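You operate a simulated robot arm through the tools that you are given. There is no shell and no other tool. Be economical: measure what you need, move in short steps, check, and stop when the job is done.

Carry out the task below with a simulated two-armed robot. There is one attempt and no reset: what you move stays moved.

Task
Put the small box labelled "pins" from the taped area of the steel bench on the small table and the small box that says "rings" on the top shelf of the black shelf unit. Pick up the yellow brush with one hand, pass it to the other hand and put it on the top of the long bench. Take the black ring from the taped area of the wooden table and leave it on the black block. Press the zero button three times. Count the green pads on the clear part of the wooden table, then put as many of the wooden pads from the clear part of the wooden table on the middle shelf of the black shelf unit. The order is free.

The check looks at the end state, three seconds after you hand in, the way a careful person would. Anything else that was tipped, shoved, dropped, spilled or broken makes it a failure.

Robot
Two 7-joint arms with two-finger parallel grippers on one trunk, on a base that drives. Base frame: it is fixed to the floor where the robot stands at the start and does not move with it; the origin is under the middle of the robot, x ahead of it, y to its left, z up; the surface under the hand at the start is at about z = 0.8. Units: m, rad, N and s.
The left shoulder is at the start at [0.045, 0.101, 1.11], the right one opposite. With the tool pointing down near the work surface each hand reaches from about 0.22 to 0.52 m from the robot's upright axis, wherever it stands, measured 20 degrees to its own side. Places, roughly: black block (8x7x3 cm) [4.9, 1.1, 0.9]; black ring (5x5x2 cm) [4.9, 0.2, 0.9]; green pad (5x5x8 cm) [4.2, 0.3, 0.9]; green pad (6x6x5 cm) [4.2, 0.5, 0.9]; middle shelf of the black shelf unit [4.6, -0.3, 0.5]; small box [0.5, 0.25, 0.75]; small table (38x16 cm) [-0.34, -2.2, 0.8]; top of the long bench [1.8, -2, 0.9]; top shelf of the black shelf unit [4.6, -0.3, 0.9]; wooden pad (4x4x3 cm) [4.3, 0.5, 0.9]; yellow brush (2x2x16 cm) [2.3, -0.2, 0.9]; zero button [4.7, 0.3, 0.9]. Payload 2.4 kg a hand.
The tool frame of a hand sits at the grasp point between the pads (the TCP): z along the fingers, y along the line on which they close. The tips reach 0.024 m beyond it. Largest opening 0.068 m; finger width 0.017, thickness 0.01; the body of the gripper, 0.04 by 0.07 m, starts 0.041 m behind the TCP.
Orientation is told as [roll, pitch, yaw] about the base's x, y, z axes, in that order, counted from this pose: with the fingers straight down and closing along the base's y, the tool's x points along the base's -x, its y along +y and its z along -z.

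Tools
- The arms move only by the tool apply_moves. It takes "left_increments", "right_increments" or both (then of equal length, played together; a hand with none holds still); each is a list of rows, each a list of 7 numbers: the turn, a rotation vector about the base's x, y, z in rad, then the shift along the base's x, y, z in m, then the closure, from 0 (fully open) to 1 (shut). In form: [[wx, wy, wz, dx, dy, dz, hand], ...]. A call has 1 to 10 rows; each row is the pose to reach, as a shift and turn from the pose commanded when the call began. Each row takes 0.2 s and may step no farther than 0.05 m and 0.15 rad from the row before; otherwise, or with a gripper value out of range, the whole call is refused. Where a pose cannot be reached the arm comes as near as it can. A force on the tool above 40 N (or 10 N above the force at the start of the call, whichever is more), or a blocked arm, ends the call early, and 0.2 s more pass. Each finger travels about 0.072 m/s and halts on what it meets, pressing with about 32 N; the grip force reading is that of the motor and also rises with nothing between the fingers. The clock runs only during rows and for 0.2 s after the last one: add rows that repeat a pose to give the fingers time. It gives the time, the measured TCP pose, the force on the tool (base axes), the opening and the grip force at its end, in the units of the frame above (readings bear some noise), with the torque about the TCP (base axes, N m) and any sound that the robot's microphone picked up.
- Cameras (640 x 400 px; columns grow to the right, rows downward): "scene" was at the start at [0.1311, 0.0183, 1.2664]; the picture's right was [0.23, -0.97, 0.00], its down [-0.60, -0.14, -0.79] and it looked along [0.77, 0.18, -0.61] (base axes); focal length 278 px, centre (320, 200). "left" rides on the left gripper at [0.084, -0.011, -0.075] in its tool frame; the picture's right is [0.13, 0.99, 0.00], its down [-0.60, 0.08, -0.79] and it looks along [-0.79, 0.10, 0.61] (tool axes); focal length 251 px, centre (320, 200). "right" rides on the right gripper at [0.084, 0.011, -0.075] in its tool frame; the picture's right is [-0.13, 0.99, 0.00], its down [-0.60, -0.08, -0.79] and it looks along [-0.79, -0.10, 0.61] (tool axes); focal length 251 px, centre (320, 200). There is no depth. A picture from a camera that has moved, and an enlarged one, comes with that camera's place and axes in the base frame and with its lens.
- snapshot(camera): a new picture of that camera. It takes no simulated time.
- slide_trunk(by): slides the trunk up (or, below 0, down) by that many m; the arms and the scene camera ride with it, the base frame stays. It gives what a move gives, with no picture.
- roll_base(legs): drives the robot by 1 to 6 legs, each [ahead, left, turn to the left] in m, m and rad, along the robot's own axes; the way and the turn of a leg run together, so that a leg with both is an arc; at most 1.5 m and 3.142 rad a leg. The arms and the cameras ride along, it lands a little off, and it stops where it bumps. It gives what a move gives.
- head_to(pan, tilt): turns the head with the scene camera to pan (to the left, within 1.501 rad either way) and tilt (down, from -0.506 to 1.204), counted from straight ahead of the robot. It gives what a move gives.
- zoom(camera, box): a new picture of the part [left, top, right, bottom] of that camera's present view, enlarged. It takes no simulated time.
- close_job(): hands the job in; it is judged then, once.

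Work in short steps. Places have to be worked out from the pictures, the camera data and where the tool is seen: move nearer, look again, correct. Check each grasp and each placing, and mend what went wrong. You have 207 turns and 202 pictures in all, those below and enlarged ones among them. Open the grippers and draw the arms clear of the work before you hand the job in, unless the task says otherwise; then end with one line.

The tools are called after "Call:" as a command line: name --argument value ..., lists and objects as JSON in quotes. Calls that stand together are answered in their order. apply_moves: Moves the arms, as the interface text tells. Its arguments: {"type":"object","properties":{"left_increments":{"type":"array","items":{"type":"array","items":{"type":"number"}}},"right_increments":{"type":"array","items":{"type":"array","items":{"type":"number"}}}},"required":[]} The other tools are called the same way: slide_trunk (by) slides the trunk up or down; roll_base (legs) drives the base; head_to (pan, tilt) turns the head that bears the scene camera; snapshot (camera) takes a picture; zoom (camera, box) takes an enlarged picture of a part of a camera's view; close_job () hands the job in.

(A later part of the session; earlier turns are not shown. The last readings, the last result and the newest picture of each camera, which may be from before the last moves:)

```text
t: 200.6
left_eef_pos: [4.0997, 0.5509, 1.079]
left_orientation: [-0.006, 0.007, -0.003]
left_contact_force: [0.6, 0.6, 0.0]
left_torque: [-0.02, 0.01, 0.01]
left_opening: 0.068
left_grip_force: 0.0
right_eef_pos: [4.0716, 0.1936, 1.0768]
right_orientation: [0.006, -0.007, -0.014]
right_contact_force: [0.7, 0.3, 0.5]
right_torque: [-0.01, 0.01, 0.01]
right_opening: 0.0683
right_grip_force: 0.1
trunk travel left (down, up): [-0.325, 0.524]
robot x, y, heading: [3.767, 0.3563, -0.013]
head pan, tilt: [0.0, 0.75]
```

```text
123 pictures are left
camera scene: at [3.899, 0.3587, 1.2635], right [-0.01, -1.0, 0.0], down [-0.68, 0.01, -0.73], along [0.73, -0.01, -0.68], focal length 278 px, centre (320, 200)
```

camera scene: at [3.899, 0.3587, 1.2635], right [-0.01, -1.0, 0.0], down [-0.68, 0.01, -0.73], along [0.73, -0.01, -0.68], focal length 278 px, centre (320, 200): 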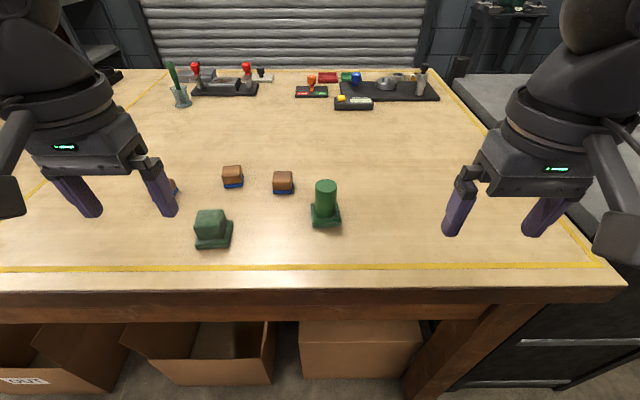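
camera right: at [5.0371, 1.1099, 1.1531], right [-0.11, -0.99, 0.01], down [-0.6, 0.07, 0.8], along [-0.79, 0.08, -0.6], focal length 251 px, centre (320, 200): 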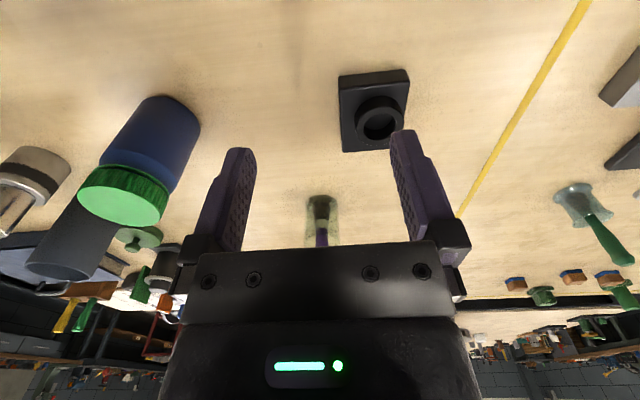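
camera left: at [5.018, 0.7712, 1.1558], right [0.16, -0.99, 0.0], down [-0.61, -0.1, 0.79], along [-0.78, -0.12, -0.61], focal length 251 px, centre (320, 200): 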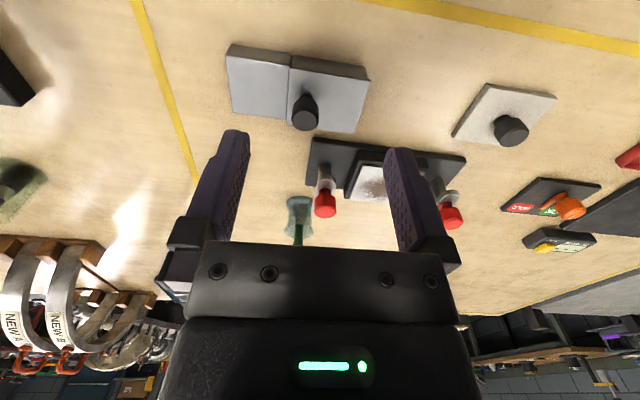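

Two green pads, so I need two wooden pads: B near (4.320, 0.425) and C near (4.31, 0.637), with A (4.340, 0.529) in between. I'll shift the base 0.11 m ahead and 0.14 m left.

Call:
roll_base --legs '[[0.11, 0.14, 0]]'

Call:
snapshot --camera "scene"

Call:
snapshot --camera "right"

Call:
snapshot --camera "left"

```text
t: 202.1
left_eef_pos: [4.2111, 0.6888, 1.0768]
left_orientation: [-0.003, 0.008, -0.005]
left_contact_force: [-0.3, -0.4, 0.5]
left_torque: [0.04, -0.01, 0.02]
left_opening: 0.0678
left_grip_force: 0.0
right_eef_pos: [4.184, 0.3307, 1.0758]
right_orientation: [0.004, -0.008, -0.014]
right_contact_force: [0.4, -0.2, 0.5]
right_torque: [-0.01, -0.02, -0.01]
right_opening: 0.0677
right_grip_force: 0.0
trunk travel left (down, up): [-0.325, 0.524]
robot x, y, heading: [3.8802, 0.4967, -0.014]
head pan, tilt: [0.0, 0.75]
```

```text
122 pictures are left
camera scene: at [4.0108, 0.48, 1.2616], right [-0.01, -1.0, -0.01], down [-0.68, 0.02, -0.73], along [0.73, 0.0, -0.68], focal length 278 px, centre (320, 200)
```

scene: 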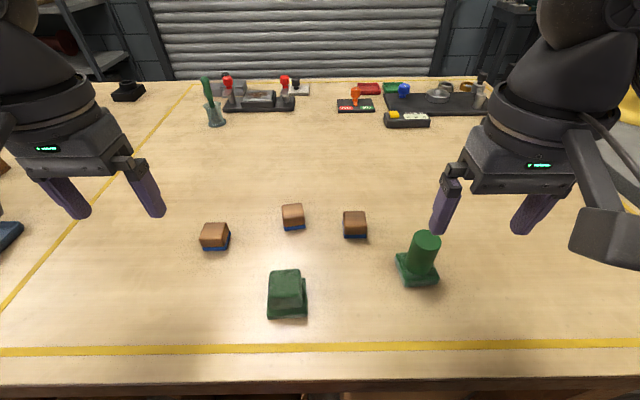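

```text
121 pictures are left
camera right: at [4.1, 0.3428, 1.1501], right [0.14, 0.99, 0.01], down [0.6, -0.09, 0.8], along [0.79, -0.11, -0.6], focal length 251 px, centre (320, 200)
```

right: 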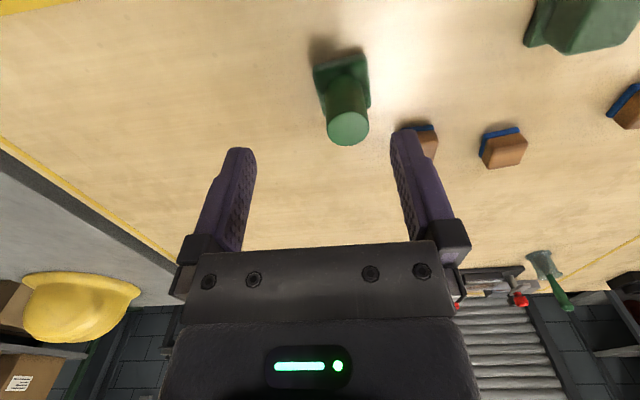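

```text
120 pictures are left
camera left: at [4.1275, 0.6774, 1.1531], right [-0.12, 0.99, 0.0], down [0.61, 0.08, 0.79], along [0.78, 0.1, -0.62], focal length 251 px, centre (320, 200)
```

left: 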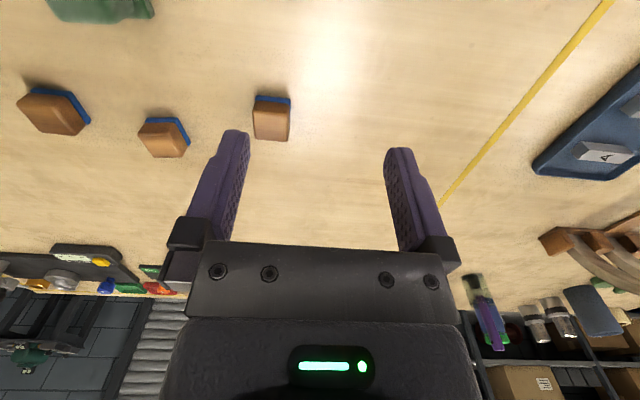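

C ≈ (4.29, 0.648), B ≈ (4.314, 0.426), with the table at z≈0.91. I'll bring both hands over their pads at z≈1.02 and check.

Call:
apply_moves --left_increments '[[0, 0, 0, 0.03, -0.015, 0, 0], [0, 0, 0, 0.06, -0.03, 0, 0], [0, 0, 0, 0.079, -0.042, 0, 0], [0, 0, 0, 0.079, -0.042, -0.03, 0], [0, 0, 0, 0.079, -0.042, -0.05, 0]]' --right_increments '[[0, 0, 0, 0.03, 0.03, 0, 0], [0, 0, 0, 0.06, 0.06, 0, 0], [0, 0, 0, 0.095, 0.09, 0, 0], [0, 0, 0, 0.13, 0.095, -0.02, 0], [0, 0, 0, 0.13, 0.095, -0.05, 0]]'

Call:
snapshot --camera "right"

Call:
snapshot --camera "left"

Call:
snapshot --camera "scene"

```text
t: 203.3
left_eef_pos: [4.2904, 0.6596, 1.0217]
left_orientation: [-0.017, 0.007, -0.004]
left_contact_force: [-0.3, -0.2, -1.8]
left_torque: [0.0, 0.01, 0.0]
left_opening: 0.0681
left_grip_force: 0.1
right_eef_pos: [4.3122, 0.4396, 1.0262]
right_orientation: [-0.009, -0.007, -0.011]
right_contact_force: [0.2, -0.3, -0.5]
right_torque: [0.02, -0.03, -0.01]
right_opening: 0.0683
right_grip_force: 0.2
trunk travel left (down, up): [-0.325, 0.524]
robot x, y, heading: [3.8793, 0.4983, -0.012]
head pan, tilt: [0.0, 0.75]
```

```text
119 pictures are left
camera right: at [4.2292, 0.4528, 1.1002], right [0.14, 0.99, -0.01], down [0.6, -0.08, 0.8], along [0.79, -0.12, -0.6], focal length 251 px, centre (320, 200)
```

right: 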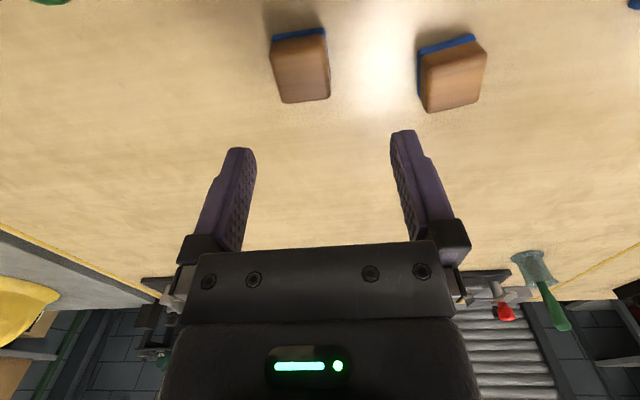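

```text
118 pictures are left
camera left: at [4.2064, 0.6494, 1.0972], right [-0.13, 0.99, -0.02], down [0.61, 0.09, 0.79], along [0.78, 0.09, -0.62], focal length 251 px, centre (320, 200)
```

left: 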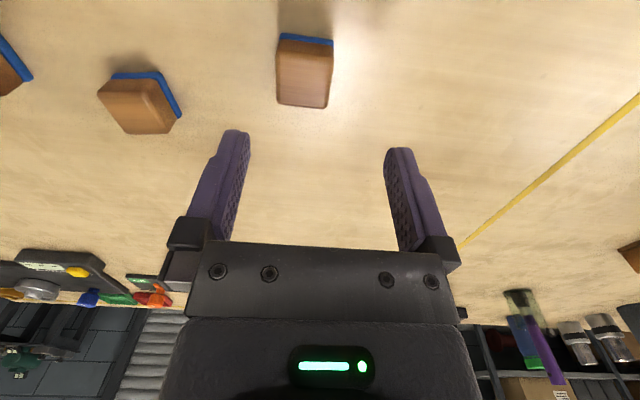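

```text
117 pictures are left
camera scene: at [4.0107, 0.4792, 1.2616], right [-0.01, -1.0, -0.01], down [-0.68, 0.02, -0.73], along [0.73, 0.0, -0.68], focal length 278 px, centre (320, 200)
```

scene: 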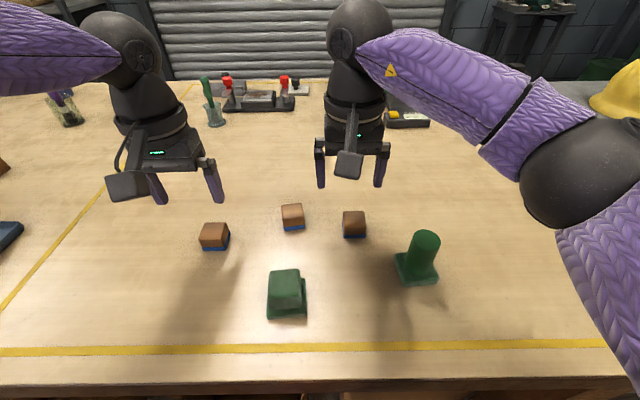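

Both pads localised: C (4.289, 0.647), B (4.308, 0.428). I'll correct y by about -0.012 and descend to TCP z≈0.94.

Call:
apply_moves --left_increments '[[0, 0, 0, 0, -0.0125, -0.02, 0], [0, 0, 0, 0, -0.0125, -0.05, 0], [0, 0, 0, 0, -0.0125, -0.075, 0], [0, 0, 0, 0, -0.0125, -0.08, 0]]' --right_increments '[[0, 0, 0, -0.003, -0.012, -0.02, 0], [0, 0, 0, -0.003, -0.012, -0.05, 0], [0, 0, 0, -0.003, -0.012, -0.075, 0], [0, 0, 0, -0.003, -0.012, -0.085, 0]]'

Call:
snapshot --camera "right"

Call:
snapshot --camera "left"

```text
t: 204.3
left_eef_pos: [4.2897, 0.6473, 0.9424]
left_orientation: [-0.016, 0.008, -0.007]
left_contact_force: [-1.3, -1.0, -0.8]
left_torque: [0.02, -0.03, 0.03]
left_opening: 0.0679
left_grip_force: 0.1
right_eef_pos: [4.3095, 0.4271, 0.9403]
right_orientation: [-0.007, -0.008, -0.013]
right_contact_force: [-0.3, 0.4, 0.8]
right_torque: [0.02, -0.03, 0.0]
right_opening: 0.0682
right_grip_force: 0.0
trunk travel left (down, up): [-0.325, 0.524]
robot x, y, heading: [3.8783, 0.5001, -0.012]
head pan, tilt: [0.0, 0.75]
```

```text
116 pictures are left
camera right: at [4.2265, 0.44, 1.0144], right [0.14, 0.99, -0.01], down [0.6, -0.08, 0.8], along [0.79, -0.12, -0.6], focal length 251 px, centre (320, 200)
```

right: 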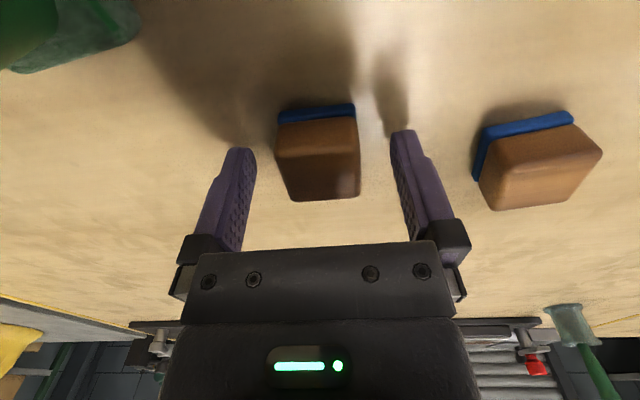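

```text
115 pictures are left
camera left: at [4.2063, 0.637, 1.018], right [-0.12, 0.99, -0.02], down [0.61, 0.09, 0.79], along [0.78, 0.09, -0.62], focal length 251 px, centre (320, 200)
```

left: 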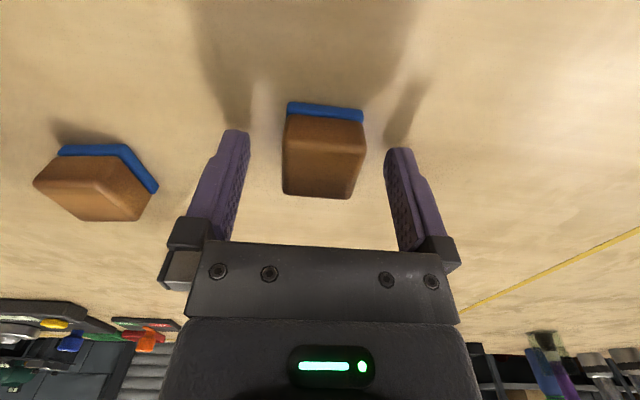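

Both pads sit between the fingers. I'll go down 3 mm more, close and lift.

Call:
apply_moves --left_increments '[[0, 0, 0, 0, 0, -0.003, 0.2], [0, 0, 0, 0, 0, -0.003, 0.6], [0, 0, 0, 0, 0, -0.003, 1], [0, 0, 0, 0, 0, -0.003, 1], [0, 0, 0, 0, 0, -0.003, 1], [0, 0, 0, 0, 0, 0.03, 1], [0, 0, 0, 0, 0, 0.07, 1], [0, 0, 0, 0, 0, 0.11, 1], [0, 0, 0, 0, 0, 0.14, 1]]' --right_increments '[[0, 0, 0, 0, 0, -0.003, 0.2], [0, 0, 0, 0, 0, -0.003, 0.6], [0, 0, 0, 0, 0, -0.003, 1], [0, 0, 0, 0, 0, -0.003, 1], [0, 0, 0, 0, 0, -0.003, 1], [0, 0, 0, 0, 0, 0.03, 1], [0, 0, 0, 0, 0, 0.07, 1], [0, 0, 0, 0, 0, 0.11, 1], [0, 0, 0, 0, 0, 0.14, 1]]'

Call:
snapshot --camera "right"

Call:
snapshot --camera "left"

Call:
snapshot --camera "scene"

```text
t: 206.3
left_eef_pos: [4.2883, 0.6469, 1.0833]
left_orientation: [-0.017, 0.008, -0.005]
left_contact_force: [0.9, 0.4, -0.3]
left_torque: [0.0, 0.0, 0.01]
left_opening: 0.0351
left_grip_force: 32.2
right_eef_pos: [4.3087, 0.4272, 1.0796]
right_orientation: [-0.008, -0.008, -0.013]
right_contact_force: [0.3, -0.5, -0.4]
right_torque: [0.0, 0.01, -0.01]
right_opening: 0.0355
right_grip_force: 32.5
trunk travel left (down, up): [-0.325, 0.524]
robot x, y, heading: [3.8776, 0.4997, -0.013]
head pan, tilt: [0.0, 0.75]
```

```text
114 pictures are left
camera right: at [4.2256, 0.4397, 1.1545], right [0.14, 0.99, -0.01], down [0.6, -0.08, 0.8], along [0.79, -0.12, -0.6], focal length 251 px, centre (320, 200)
```

right: 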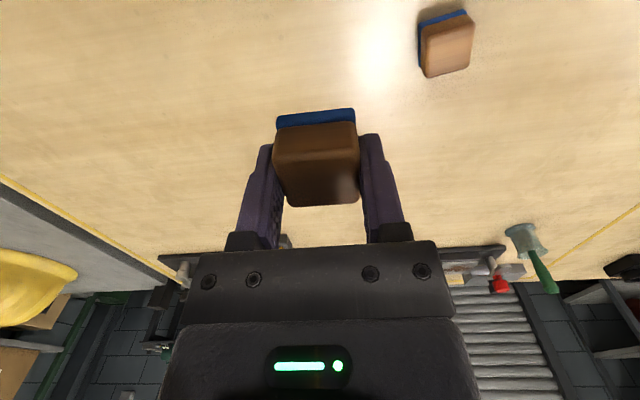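

```text
113 pictures are left
camera left: at [4.2063, 0.637, 1.1593], right [-0.12, 0.99, -0.02], down [0.61, 0.09, 0.79], along [0.78, 0.09, -0.62], focal length 251 px, centre (320, 200)
```

left: 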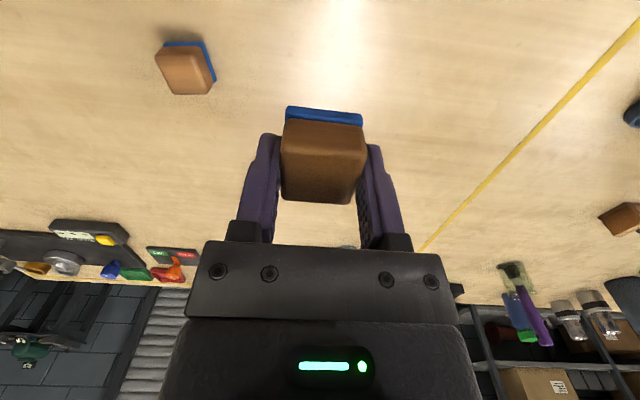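

```text
112 pictures are left
camera scene: at [4.0106, 0.4793, 1.2617], right [-0.01, -1.0, -0.01], down [-0.68, 0.02, -0.73], along [0.73, 0.0, -0.68], focal length 278 px, centre (320, 200)
```

scene: 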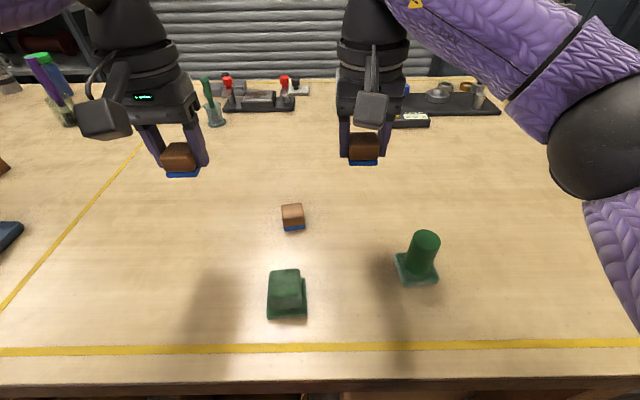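

Both pads are held and nothing else moved. I'll drive back around to the front of the black shelf unit.

Call:
roll_base --legs '[[-0.13, 0, 0.013], [0, -0.85, 0], [0, -0.85, 0], [0.75, 0, 0], [0, 0, 1.57]]'

Call:
head_to --pan 0.0 --tilt 0.75

Call:
snapshot --camera "scene"

```text
t: 223.2
left_eef_pos: [4.3567, -0.781, 1.0817]
left_orientation: [-0.016, 0.008, 1.554]
left_contact_force: [0.5, -1.3, -0.3]
left_torque: [0.0, -0.02, 0.03]
left_opening: 0.0353
left_grip_force: 32.2
right_eef_pos: [4.5777, -0.7648, 1.0783]
right_orientation: [-0.008, -0.01, 1.545]
right_contact_force: [-0.6, -0.1, -0.3]
right_torque: [0.01, 0.02, 0.01]
right_opening: 0.0348
right_grip_force: 32.4
trunk travel left (down, up): [-0.325, 0.524]
robot x, y, heading: [4.5008, -1.1926, 1.551]
head pan, tilt: [0.0, 0.75]
```

```text
t: 223.8
left_eef_pos: [4.3565, -0.781, 1.0822]
left_orientation: [-0.017, 0.007, 1.554]
left_contact_force: [-0.4, -0.1, -0.3]
left_torque: [0.0, 0.01, -0.01]
left_opening: 0.0352
left_grip_force: 31.8
right_eef_pos: [4.5777, -0.7653, 1.0789]
right_orientation: [-0.008, -0.008, 1.543]
right_contact_force: [-0.2, 1.0, -0.6]
right_torque: [0.0, -0.05, 0.04]
right_opening: 0.0353
right_grip_force: 31.8
trunk travel left (down, up): [-0.325, 0.524]
robot x, y, heading: [4.4987, -1.1945, 1.547]
head pan, tilt: [0.0, 0.75]
```

```text
111 pictures are left
camera scene: at [4.5057, -1.0669, 1.2585], right [1.0, -0.02, 0.0], down [-0.02, -0.68, -0.73], along [0.02, 0.73, -0.68], focal length 278 px, centre (320, 200)
```

scene: 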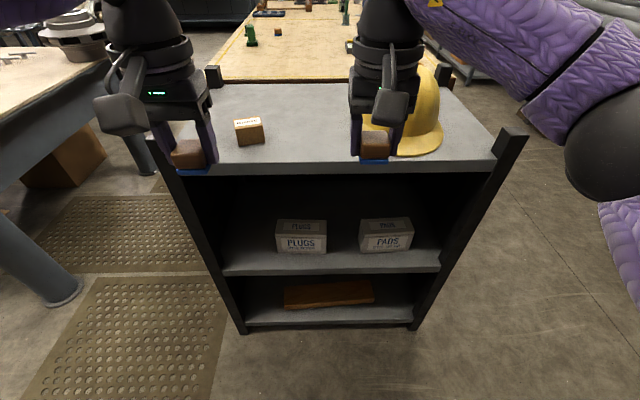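

The middle shelf (z≈0.55) has free space left of PLUGS (x 4.25–4.38) and between PLUGS and PADS (x 4.53–4.64). I'll lower the trunk, then tilt both hands forward and draw them back before driving in.

Call:
slide_trunk --by -0.3

Call:
apply_moves --left_increments '[[0.12, 0, 0, 0, -0.03, 0, 1], [0.24, 0, 0, 0, -0.06, 0, 1], [0.36, 0, 0, 0, -0.09, 0, 1], [0.48, 0, 0, 0, -0.12, 0, 1], [0.6, 0, 0, 0, -0.14, 0, 1]]' --right_increments '[[0.12, 0, 0, 0, -0.03, 0, 1], [0.24, 0, 0, 0, -0.06, 0, 1], [0.36, 0, 0, 0, -0.09, 0, 1], [0.48, 0, 0, 0, -0.12, 0, 1], [0.6, 0, 0, 0, -0.14, 0, 1]]'

Call:
head_to --pan 0.0 --tilt 0.5

Call:
snapshot --camera "scene"

```text
t: 226.8
left_eef_pos: [4.3557, -0.7815, 0.7818]
left_orientation: [-0.016, 0.006, 1.555]
left_contact_force: [0.0, -0.1, -0.5]
left_torque: [0.02, -0.04, 0.01]
left_opening: 0.0352
left_grip_force: 32.1
right_eef_pos: [4.5771, -0.7638, 0.7788]
right_orientation: [-0.009, -0.009, 1.544]
right_contact_force: [0.1, 0.1, -1.4]
right_torque: [0.0, -0.04, 0.01]
right_opening: 0.0353
right_grip_force: 31.8
trunk travel left (down, up): [-0.025, 0.824]
robot x, y, heading: [4.502, -1.1906, 1.554]
head pan, tilt: [0.0, 0.75]
```

```text
t: 228.0
left_eef_pos: [4.3625, -0.8882, 0.8298]
left_orientation: [-0.006, -0.594, 1.551]
left_contact_force: [-0.5, 0.2, 0.2]
left_torque: [-0.01, 0.0, -0.01]
left_opening: 0.0352
left_grip_force: 31.9
left hand out of reach, approached as far as the arm can: row 4, 5
right_eef_pos: [4.5686, -0.8866, 0.7802]
right_orientation: [0.017, -0.526, 1.494]
right_contact_force: [-0.1, -0.7, 0.6]
right_torque: [-0.01, 0.04, 0.01]
right_opening: 0.0351
right_grip_force: 32.3
right hand out of reach, approached as far as the arm can: row 5
trunk travel left (down, up): [-0.025, 0.824]
robot x, y, heading: [4.5006, -1.1935, 1.551]
head pan, tilt: [0.0, 0.75]
```

```text
t: 228.8
left_eef_pos: [4.3631, -0.8889, 0.8316]
left_orientation: [-0.005, -0.592, 1.551]
left_contact_force: [-0.5, 0.2, -1.2]
left_torque: [0.01, 0.01, 0.0]
left_opening: 0.0356
left_grip_force: 31.3
right_eef_pos: [4.5673, -0.8862, 0.7908]
right_orientation: [0.01, -0.571, 1.506]
right_contact_force: [-0.8, -0.2, 0.5]
right_torque: [-0.01, 0.01, -0.03]
right_opening: 0.0354
right_grip_force: 31.8
trunk travel left (down, up): [-0.025, 0.824]
robot x, y, heading: [4.501, -1.192, 1.548]
head pan, tilt: [0.0, 0.499]
```

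```text
110 pictures are left
camera scene: at [4.518, -0.9787, 0.9587], right [0.99, -0.14, 0.0], down [-0.09, -0.6, -0.79], along [0.11, 0.79, -0.61], focal length 278 px, centre (320, 200)
```

scene: 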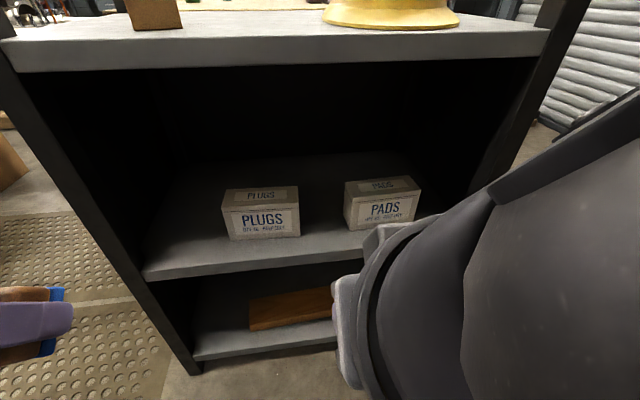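

The view axes look odd, as if my right arm is touching the head. I'll take another look before moving.

Call:
snapshot --camera "scene"

Call:
snapshot --camera "left"

Call:
snapshot --camera "right"

```text
109 pictures are left
camera scene: at [4.518, -0.9787, 0.9587], right [0.99, -0.14, 0.0], down [-0.09, -0.6, -0.79], along [0.11, 0.79, -0.61], focal length 278 px, centre (320, 200)
```

scene: 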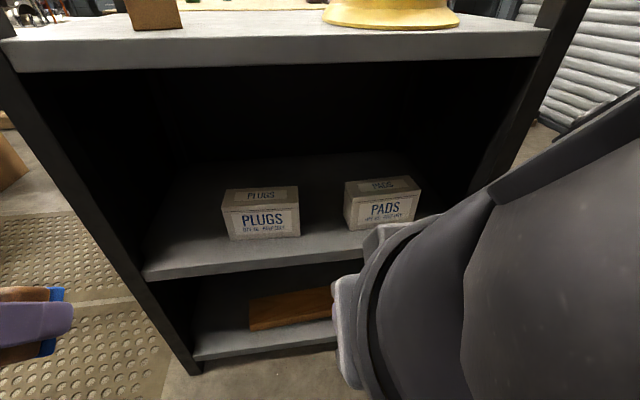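

```text
108 pictures are left
camera left: at [4.3706, -1.0014, 0.8468], right [-0.99, -0.08, -0.08], down [-0.08, 0.06, 0.99], along [-0.08, 0.99, -0.07], focal length 251 px, centre (320, 200)
```

left: 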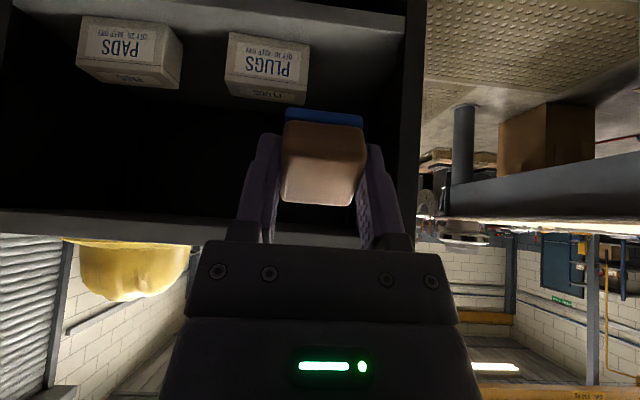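

```text
107 pictures are left
camera right: at [4.5509, -0.9963, 0.8084], right [-0.98, 0.17, 0.08], down [0.09, 0.07, 0.99], along [0.16, 0.98, -0.09], focal length 251 px, centre (320, 200)
```

right: 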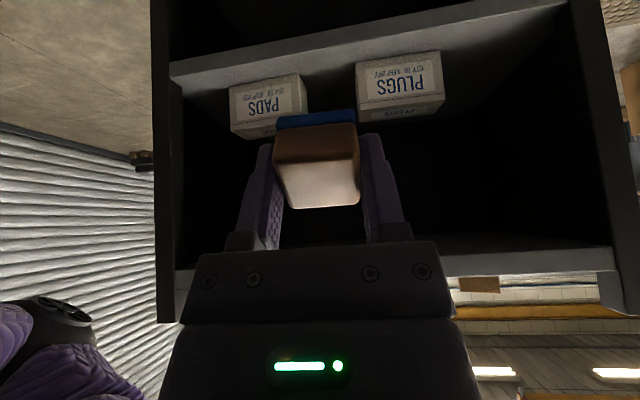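

My right wrist is pressing on my own head. I'll move both hands forward and down to free it.

Call:
apply_moves --left_increments '[[0, 0, 0, 0, 0.02, -0.02, 1], [0, 0, 0, -0.01, 0.04, -0.05, 1], [0, 0, 0, -0.02, 0.06, -0.08, 1], [0, 0, 0, -0.03, 0.07, -0.11, 1]]' --right_increments '[[0, 0, 0, 0, 0.03, 0, 1], [0, 0, 0, 0, 0.06, -0.02, 1], [0, 0, 0, 0.01, 0.08, -0.05, 1], [0, 0, 0, 0.015, 0.08, -0.08, 1]]'

Call:
head_to --pan 0.0 --tilt 0.5

Call:
snapshot --camera "scene"

```text
t: 229.8
left_eef_pos: [4.3324, -0.8056, 0.7255]
left_orientation: [-0.004, -0.591, 1.548]
left_contact_force: [-0.9, -0.1, 0.2]
left_torque: [-0.02, 0.03, -0.01]
left_opening: 0.0352
left_grip_force: 31.9
left hand out of reach, approached as far as the arm can: row 1, 2, 3, 4
right_eef_pos: [4.5781, -0.81, 0.7151]
right_orientation: [0.008, -0.61, 1.54]
right_contact_force: [0.0, -0.5, -0.5]
right_torque: [0.0, 0.02, 0.01]
right_opening: 0.0354
right_grip_force: 31.7
trunk travel left (down, up): [-0.025, 0.824]
robot x, y, heading: [4.4992, -1.1892, 1.548]
head pan, tilt: [0.0, 0.499]
```

```text
t: 230.4
left_eef_pos: [4.3311, -0.8056, 0.727]
left_orientation: [-0.005, -0.592, 1.55]
left_contact_force: [-0.4, 0.3, 0.2]
left_torque: [0.01, -0.01, 0.01]
left_opening: 0.0353
left_grip_force: 32.0
right_eef_pos: [4.5788, -0.8103, 0.7158]
right_orientation: [0.011, -0.61, 1.537]
right_contact_force: [-0.2, -0.2, 0.4]
right_torque: [0.01, 0.01, -0.03]
right_opening: 0.0352
right_grip_force: 31.7
trunk travel left (down, up): [-0.025, 0.824]
robot x, y, heading: [4.5004, -1.1923, 1.551]
head pan, tilt: [0.0, 0.499]
```

```text
106 pictures are left
camera scene: at [4.5079, -0.9734, 0.9725], right [1.0, -0.02, 0.0], down [-0.01, -0.48, -0.88], along [0.02, 0.88, -0.48], focal length 278 px, centre (320, 200)
```

scene: 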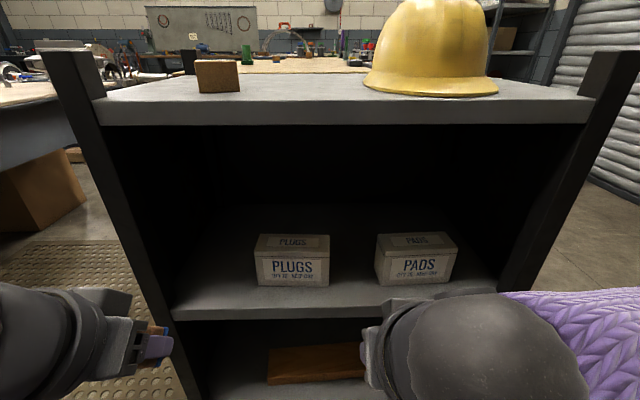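

The head is free. Middle shelf: surface z≈0.533, front edge y≈-0.60; left gap centre x≈4.312, middle gap centre x≈4.589. I'll drive 0.2 m ahead so both hands enter just under the top shelf.

Call:
roll_base --legs '[[0.2, 0, 0]]'

Call:
snapshot --camera "scene"

Call:
snapshot --camera "left"

Call:
snapshot --camera "right"

```text
t: 232.0
left_eef_pos: [4.3349, -0.6059, 0.7257]
left_orientation: [-0.006, -0.592, 1.55]
left_contact_force: [0.4, -0.1, -0.8]
left_torque: [-0.01, 0.01, 0.02]
left_opening: 0.0353
left_grip_force: 32.2
right_eef_pos: [4.5826, -0.6086, 0.7156]
right_orientation: [0.01, -0.61, 1.539]
right_contact_force: [-0.6, -0.4, -0.1]
right_torque: [0.02, -0.05, -0.01]
right_opening: 0.0352
right_grip_force: 32.5
trunk travel left (down, up): [-0.025, 0.824]
robot x, y, heading: [4.5029, -0.9919, 1.553]
head pan, tilt: [0.0, 0.499]
```

```text
105 pictures are left
camera scene: at [4.512, -0.7732, 0.9725], right [1.0, -0.02, 0.0], down [-0.01, -0.48, -0.88], along [0.02, 0.88, -0.48], focal length 278 px, centre (320, 200)
```

scene: 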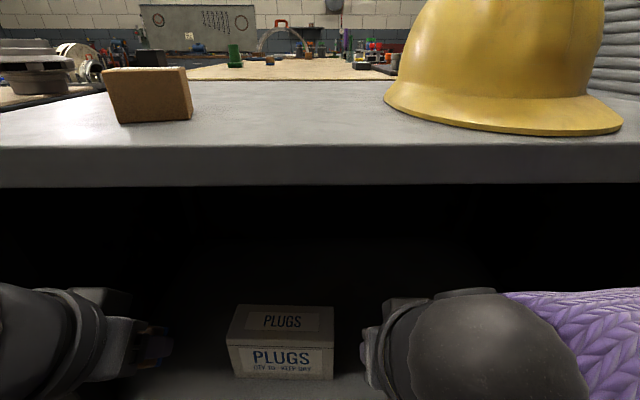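

```text
104 pictures are left
camera left: at [4.3438, -0.7182, 0.7416], right [-0.99, -0.08, -0.08], down [-0.08, 0.06, 0.99], along [-0.08, 0.99, -0.07], focal length 251 px, centre (320, 200)
```

left: 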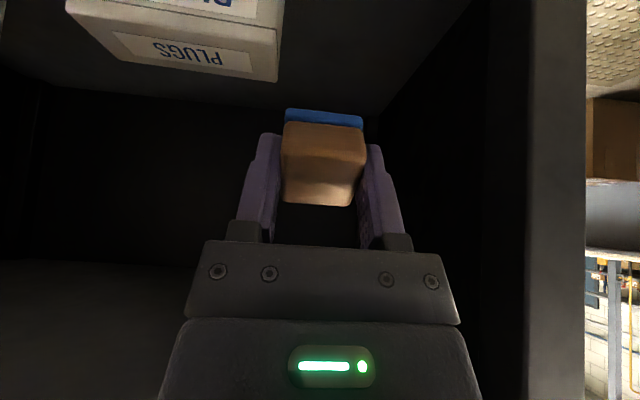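

```text
103 pictures are left
camera right: at [4.5696, -0.7206, 0.7292], right [-0.99, 0.13, 0.08], down [0.09, 0.04, 1.0], along [0.13, 0.99, -0.05], focal length 251 px, centre (320, 200)
```

right: 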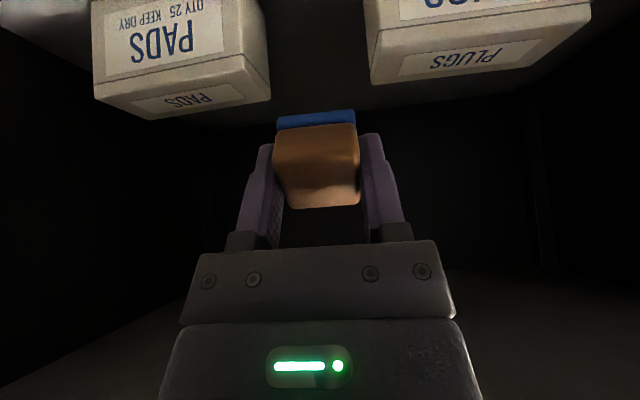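

Both gaps look clear and the pads are aligned with them. I'll move forward and down toward the shelf with both hands, stopping just above contact.

Call:
apply_moves --left_increments '[[0, 0, 0, -0.004, 0.01, -0.03, 1], [0, 0, 0, -0.008, 0.02, -0.06, 1], [0, 0, 0, -0.013, 0.03, -0.09, 1], [0, 0, 0, -0.013, 0.041, -0.12, 1], [0, 0, 0, -0.013, 0.041, -0.145, 1]]' --right_increments '[[0, 0, 0, 0.002, 0.01, -0.03, 1], [0, 0, 0, 0.004, 0.02, -0.06, 1], [0, 0, 0, 0.006, 0.03, -0.09, 1], [0, 0, 0, 0.006, 0.043, -0.115, 1], [0, 0, 0, 0.006, 0.043, -0.135, 1]]'

Call:
snapshot --camera "left"

Call:
snapshot --camera "right"

```text
t: 233.2
left_eef_pos: [4.3229, -0.5638, 0.581]
left_orientation: [-0.005, -0.594, 1.551]
left_contact_force: [-0.5, 0.1, -0.4]
left_torque: [0.02, 0.01, 0.04]
left_opening: 0.0354
left_grip_force: 32.5
right_eef_pos: [4.5891, -0.566, 0.5794]
right_orientation: [0.011, -0.609, 1.54]
right_contact_force: [0.6, -0.2, 0.1]
right_torque: [0.0, -0.02, 0.0]
right_opening: 0.0354
right_grip_force: 31.9
trunk travel left (down, up): [-0.025, 0.824]
robot x, y, heading: [4.5045, -0.9931, 1.551]
head pan, tilt: [0.0, 0.499]
```

```text
102 pictures are left
camera left: at [4.331, -0.6775, 0.596], right [-0.99, -0.08, -0.08], down [-0.08, 0.06, 0.99], along [-0.08, 0.99, -0.07], focal length 251 px, centre (320, 200)
```

left: 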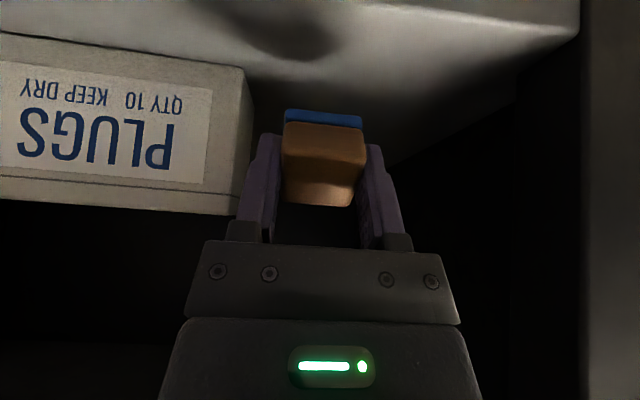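

```text
101 pictures are left
camera right: at [4.5757, -0.6771, 0.5933], right [-0.99, 0.13, 0.08], down [0.09, 0.04, 1.0], along [0.13, 0.99, -0.05], focal length 251 px, centre (320, 200)
```

right: 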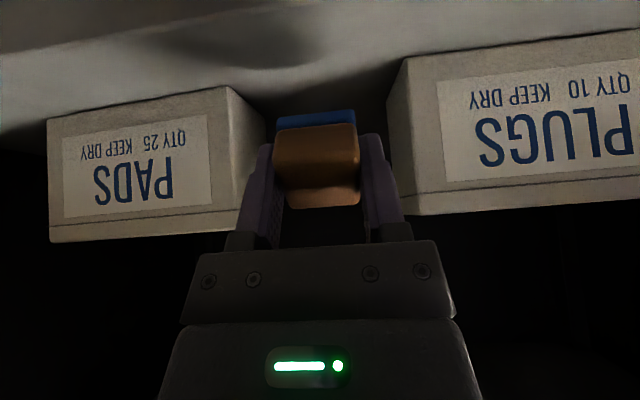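

Slight lateral trims (left -0.015, right +0.005), then I'll descend gently to contact.

Call:
apply_moves --left_increments '[[0, 0, 0, -0.015, 0, -0.004, 1], [0, 0, 0, -0.015, 0, -0.008, 1], [0, 0, 0, -0.015, 0, -0.012, 1]]' --right_increments '[[0, 0, 0, 0.005, 0, -0.004, 1], [0, 0, 0, 0.005, 0, -0.008, 1], [0, 0, 0, 0.005, 0, -0.012, 1]]'

Call:
apply_moves --left_increments '[[0, 0, 0, 0, 0, -0.003, 1], [0, 0, 0, 0, 0, -0.006, 1]]' --right_increments '[[0, 0, 0, 0, 0, -0.003, 1], [0, 0, 0, 0, 0, -0.006, 1]]'

Call:
snapshot --camera "left"

Call:
snapshot --camera "right"

```text
t: 234.0
left_eef_pos: [4.3071, -0.5636, 0.5683]
left_orientation: [-0.006, -0.595, 1.553]
left_contact_force: [0.3, 0.3, 0.0]
left_torque: [0.01, 0.0, -0.01]
left_opening: 0.0354
left_grip_force: 31.9
right_eef_pos: [4.5934, -0.5666, 0.567]
right_orientation: [0.01, -0.608, 1.539]
right_contact_force: [-0.4, -0.1, -0.4]
right_torque: [0.02, 0.01, 0.0]
right_opening: 0.035
right_grip_force: 31.9
trunk travel left (down, up): [-0.025, 0.824]
robot x, y, heading: [4.5069, -0.9924, 1.542]
head pan, tilt: [0.0, 0.499]
```

```text
t: 234.6
left_eef_pos: [4.3083, -0.5635, 0.5635]
left_orientation: [-0.005, -0.593, 1.55]
left_contact_force: [-0.2, -0.3, -0.9]
left_torque: [-0.01, -0.01, 0.02]
left_opening: 0.0351
left_grip_force: 32.2
right_eef_pos: [4.5941, -0.5665, 0.5611]
right_orientation: [0.01, -0.607, 1.54]
right_contact_force: [-0.2, 0.3, -0.5]
right_torque: [-0.01, -0.01, 0.0]
right_opening: 0.0353
right_grip_force: 31.8
trunk travel left (down, up): [-0.025, 0.824]
robot x, y, heading: [4.5063, -0.9914, 1.557]
head pan, tilt: [0.0, 0.499]
```

```text
100 pictures are left
camera left: at [4.3158, -0.6774, 0.5786], right [-0.99, -0.08, -0.08], down [-0.08, 0.06, 0.99], along [-0.08, 0.99, -0.07], focal length 251 px, centre (320, 200)
```

left: 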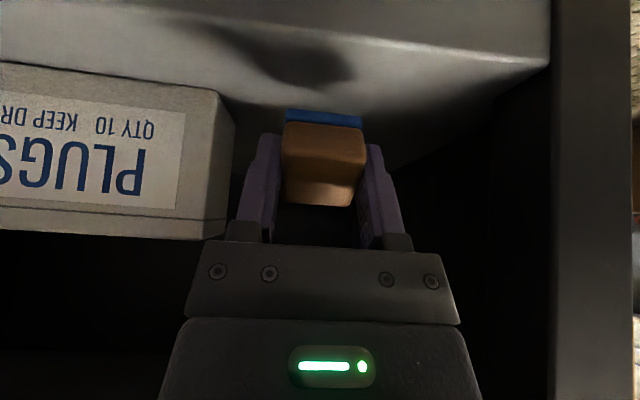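

```text
99 pictures are left
camera right: at [4.5804, -0.6775, 0.5759], right [-0.99, 0.13, 0.08], down [0.09, 0.04, 1.0], along [0.13, 0.99, -0.05], focal length 251 px, centre (320, 200)
```

right: 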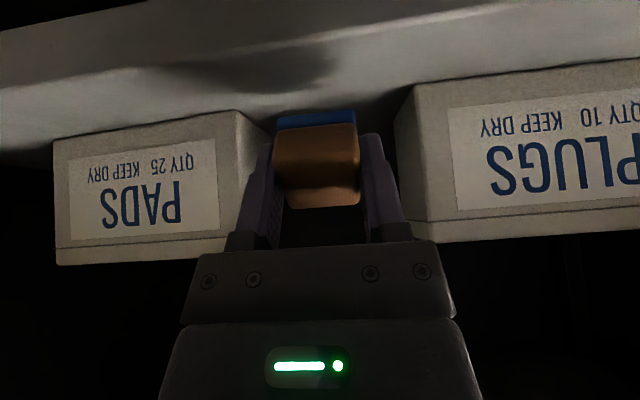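

No contact yet; continuing in 3 mm steps.

Call:
apply_moves --left_increments '[[0, 0, 0, 0, 0, -0.003, 1], [0, 0, 0, 0, 0, -0.006, 1]]' --right_increments '[[0, 0, 0, 0, 0, -0.003, 1], [0, 0, 0, 0, 0, -0.006, 1]]'

Call:
apply_moves --left_increments '[[0, 0, 0, 0, 0, -0.003, 1], [0, 0, 0, 0, 0, -0.006, 1]]' --right_increments '[[0, 0, 0, 0, 0, -0.003, 1], [0, 0, 0, 0, 0, -0.006, 1]]'

```text
t: 235.2
left_eef_pos: [4.3075, -0.5654, 0.5574]
left_orientation: [-0.007, -0.593, 1.55]
left_contact_force: [0.1, -1.7, -0.4]
left_torque: [0.0, 0.02, -0.02]
left_opening: 0.0352
left_grip_force: 32.5
right_eef_pos: [4.5931, -0.5654, 0.5555]
right_orientation: [0.009, -0.61, 1.54]
right_contact_force: [0.3, 0.6, -1.3]
right_torque: [0.01, -0.03, 0.0]
right_opening: 0.0354
right_grip_force: 32.1
trunk travel left (down, up): [-0.025, 0.824]
robot x, y, heading: [4.5007, -0.9918, 1.549]
head pan, tilt: [0.0, 0.499]
```

```text
t: 235.8
left_eef_pos: [4.3079, -0.5642, 0.5501]
left_orientation: [-0.006, -0.593, 1.55]
left_contact_force: [-0.4, 0.2, -0.4]
left_torque: [0.03, -0.02, 0.03]
left_opening: 0.0352
left_grip_force: 31.9
right_eef_pos: [4.5941, -0.5677, 0.5512]
right_orientation: [0.011, -0.609, 1.541]
right_contact_force: [0.6, 0.4, 0.0]
right_torque: [0.0, -0.03, 0.02]
right_opening: 0.0351
right_grip_force: 32.5
trunk travel left (down, up): [-0.025, 0.824]
robot x, y, heading: [4.5045, -0.9943, 1.551]
head pan, tilt: [0.0, 0.499]
```

Call:
apply_moves --left_increments '[[0, 0, 0, 0, 0, -0.004, 1], [0, 0, 0, 0, 0, -0.008, 1]]' --right_increments '[[0, 0, 0, 0, 0, -0.004, 1], [0, 0, 0, 0, 0, -0.008, 1]]'

Call:
apply_moves --left_increments '[[0, 0, 0, 0, 0, -0.003, 1], [0, 0, 0, 0, 0, -0.006, 1]]' --right_increments '[[0, 0, 0, 0, 0, -0.003, 1], [0, 0, 0, 0, 0, -0.006, 1]]'

Call:
snapshot --camera "left"

Call:
snapshot --camera "right"

```text
t: 236.4
left_eef_pos: [4.3073, -0.5643, 0.543]
left_orientation: [-0.004, -0.592, 1.552]
left_contact_force: [0.0, 0.3, -0.4]
left_torque: [0.02, -0.01, -0.02]
left_opening: 0.0349
left_grip_force: 32.2
right_eef_pos: [4.5935, -0.5668, 0.5422]
right_orientation: [0.011, -0.608, 1.539]
right_contact_force: [0.3, -0.7, -0.7]
right_torque: [0.01, -0.04, 0.03]
right_opening: 0.0352
right_grip_force: 32.4
trunk travel left (down, up): [-0.025, 0.824]
robot x, y, heading: [4.503, -0.9967, 1.547]
head pan, tilt: [0.0, 0.499]
```

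```text
t: 237.0
left_eef_pos: [4.3086, -0.5638, 0.5372]
left_orientation: [-0.007, -0.592, 1.552]
left_contact_force: [-0.1, -0.3, -0.1]
left_torque: [-0.01, 0.01, -0.03]
left_opening: 0.0352
left_grip_force: 31.5
right_eef_pos: [4.5929, -0.5665, 0.5364]
right_orientation: [0.009, -0.607, 1.54]
right_contact_force: [0.2, -0.1, -0.1]
right_torque: [0.01, -0.03, 0.02]
right_opening: 0.0352
right_grip_force: 32.0
trunk travel left (down, up): [-0.025, 0.824]
robot x, y, heading: [4.5021, -0.9948, 1.552]
head pan, tilt: [0.0, 0.499]
```

```text
98 pictures are left
camera left: at [4.3158, -0.6771, 0.553], right [-0.99, -0.08, -0.08], down [-0.08, 0.06, 0.99], along [-0.08, 0.99, -0.07], focal length 251 px, centre (320, 200)
```

left: 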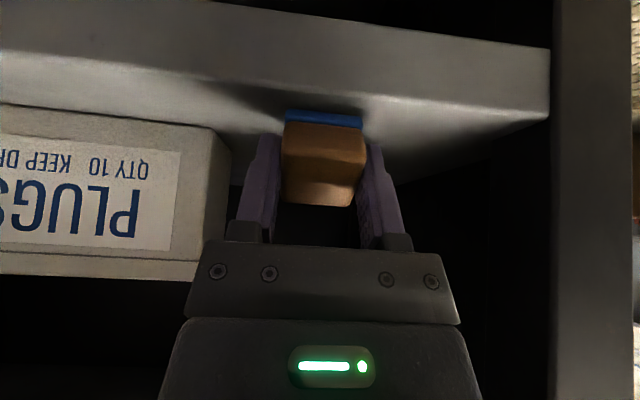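

```text
97 pictures are left
camera right: at [4.5803, -0.6779, 0.5499], right [-0.99, 0.13, 0.08], down [0.09, 0.04, 1.0], along [0.13, 0.99, -0.05], focal length 251 px, centre (320, 200)
```

right: 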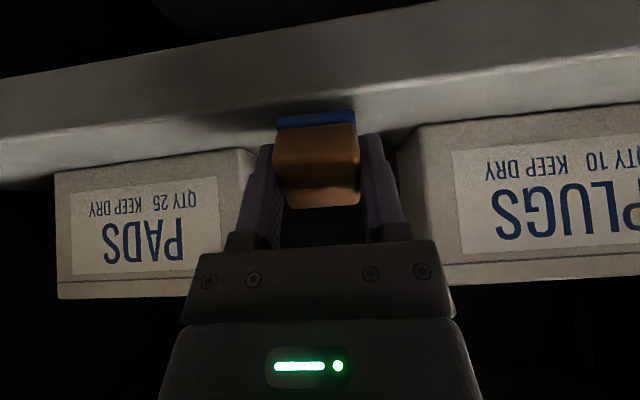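

The shelf surface is near z≈0.51, so contact is close. Continuing.

Call:
apply_moves --left_increments '[[0, 0, 0, 0, 0, -0.003, 1], [0, 0, 0, 0, 0, -0.006, 1]]' --right_increments '[[0, 0, 0, 0, 0, -0.003, 1], [0, 0, 0, 0, 0, -0.006, 1]]'

Call:
apply_moves --left_increments '[[0, 0, 0, 0, 0, -0.003, 1], [0, 0, 0, 0, 0, -0.006, 1]]' --right_increments '[[0, 0, 0, 0, 0, -0.003, 1], [0, 0, 0, 0, 0, -0.006, 1]]'

```text
t: 237.6
left_eef_pos: [4.3082, -0.5648, 0.5338]
left_orientation: [-0.007, -0.599, 1.551]
left_contact_force: [-1.6, -2.7, 18.8]
left_torque: [-0.05, 0.16, 0.02]
left_opening: 0.0352
left_grip_force: 32.1
right_eef_pos: [4.5941, -0.567, 0.5334]
right_orientation: [0.014, -0.612, 1.541]
right_contact_force: [-0.4, 0.3, 6.6]
right_torque: [0.02, -0.13, 0.02]
right_opening: 0.0349
right_grip_force: 31.9
trunk travel left (down, up): [-0.025, 0.824]
robot x, y, heading: [4.504, -0.991, 1.55]
head pan, tilt: [0.0, 0.499]
```

```text
t: 238.2
left_eef_pos: [4.3082, -0.565, 0.5286]
left_orientation: [-0.005, -0.597, 1.549]
left_contact_force: [-0.6, 2.3, 30.6]
left_torque: [0.16, 0.1, -0.04]
left_opening: 0.0354
left_grip_force: 31.4
right_eef_pos: [4.5928, -0.5682, 0.5281]
right_orientation: [0.012, -0.619, 1.538]
right_contact_force: [-1.6, 3.4, 30.2]
right_torque: [0.08, -0.11, -0.01]
right_opening: 0.0358
right_grip_force: 32.0
trunk travel left (down, up): [-0.025, 0.824]
robot x, y, heading: [4.5045, -0.9919, 1.551]
head pan, tilt: [0.0, 0.499]
```

Both are in contact at about 30 N. Checking the pads' attitude.

Call:
snapshot --camera "left"

Call:
snapshot --camera "right"

```text
96 pictures are left
camera left: at [4.3159, -0.6781, 0.5425], right [-0.99, -0.08, -0.08], down [-0.08, 0.05, 1.0], along [-0.08, 0.99, -0.06], focal length 251 px, centre (320, 200)
```

left: 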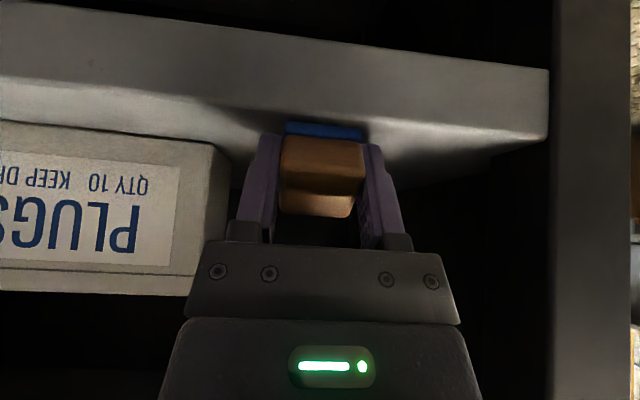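

```text
95 pictures are left
camera right: at [4.5803, -0.6783, 0.5405], right [-0.99, 0.13, 0.08], down [0.09, 0.03, 1.0], along [0.13, 0.99, -0.04], focal length 251 px, centre (320, 200)
```

right: 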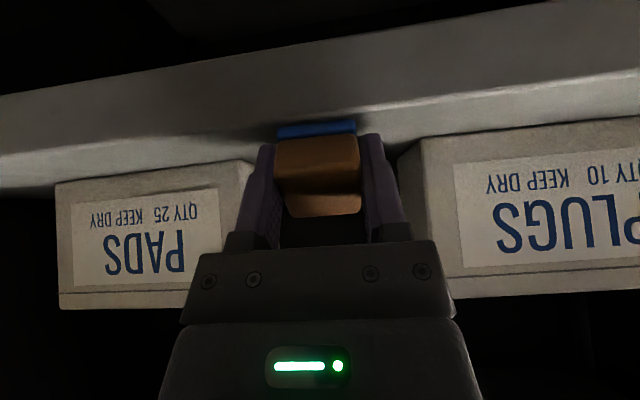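

The pads have rolled flat in the grip but sit close to the front edge (about 7 mm). I'll lift a little, move 3 cm deeper and set down again.

Call:
apply_moves --left_increments '[[0, 0, 0, 0, 0, 0.01, 1], [0, 0, 0, 0, 0.015, 0.01, 1], [0, 0, 0, 0, 0.03, 0.01, 1], [0, 0, 0, 0, 0.03, 0.005, 1], [0, 0, 0, 0, 0.03, 0.001, 1]]' --right_increments '[[0, 0, 0, 0, 0, 0.01, 1], [0, 0, 0, 0.001, 0.015, 0.01, 1], [0, 0, 0, 0.001, 0.03, 0.01, 1], [0, 0, 0, 0.001, 0.03, 0.005, 1], [0, 0, 0, 0.001, 0.03, 0.001, 1]]'

Call:
snapshot --camera "left"

Call:
snapshot --camera "right"

```text
t: 239.4
left_eef_pos: [4.3079, -0.534, 0.5284]
left_orientation: [-0.005, -0.598, 1.552]
left_contact_force: [-1.3, -1.7, 12.0]
left_torque: [-0.02, 0.07, -0.02]
left_opening: 0.0354
left_grip_force: 32.2
right_eef_pos: [4.5949, -0.537, 0.5284]
right_orientation: [0.012, -0.611, 1.54]
right_contact_force: [1.2, 1.6, 13.5]
right_torque: [0.02, -0.14, -0.01]
right_opening: 0.0353
right_grip_force: 32.6
trunk travel left (down, up): [-0.025, 0.824]
robot x, y, heading: [4.5051, -0.9917, 1.547]
head pan, tilt: [0.0, 0.499]
```

```text
94 pictures are left
camera left: at [4.316, -0.6471, 0.5428], right [-0.99, -0.08, -0.08], down [-0.08, 0.06, 0.99], along [-0.08, 0.99, -0.06], focal length 251 px, centre (320, 200)
```

left: 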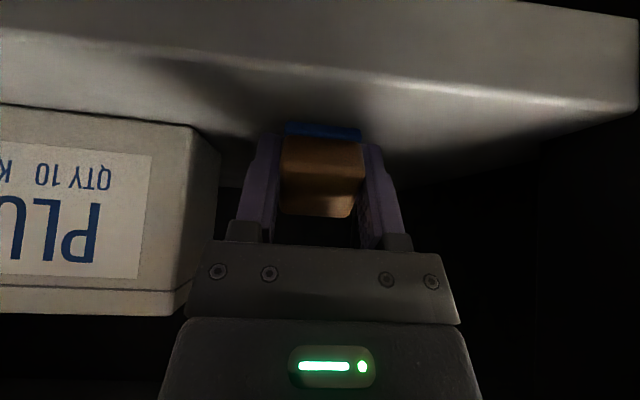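

```text
93 pictures are left
camera right: at [4.5814, -0.6478, 0.5409], right [-0.99, 0.13, 0.08], down [0.09, 0.04, 1.0], along [0.13, 0.99, -0.05], focal length 251 px, centre (320, 200)
```

right: 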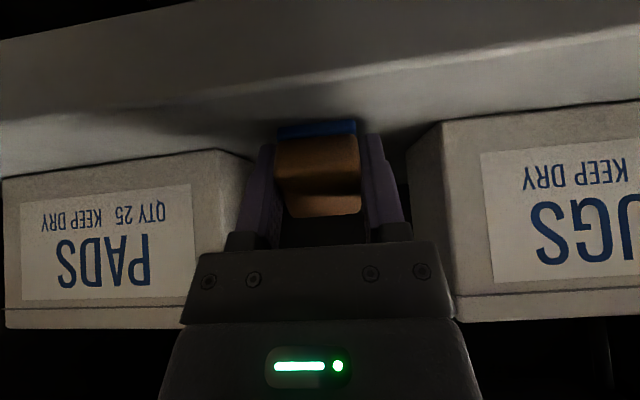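

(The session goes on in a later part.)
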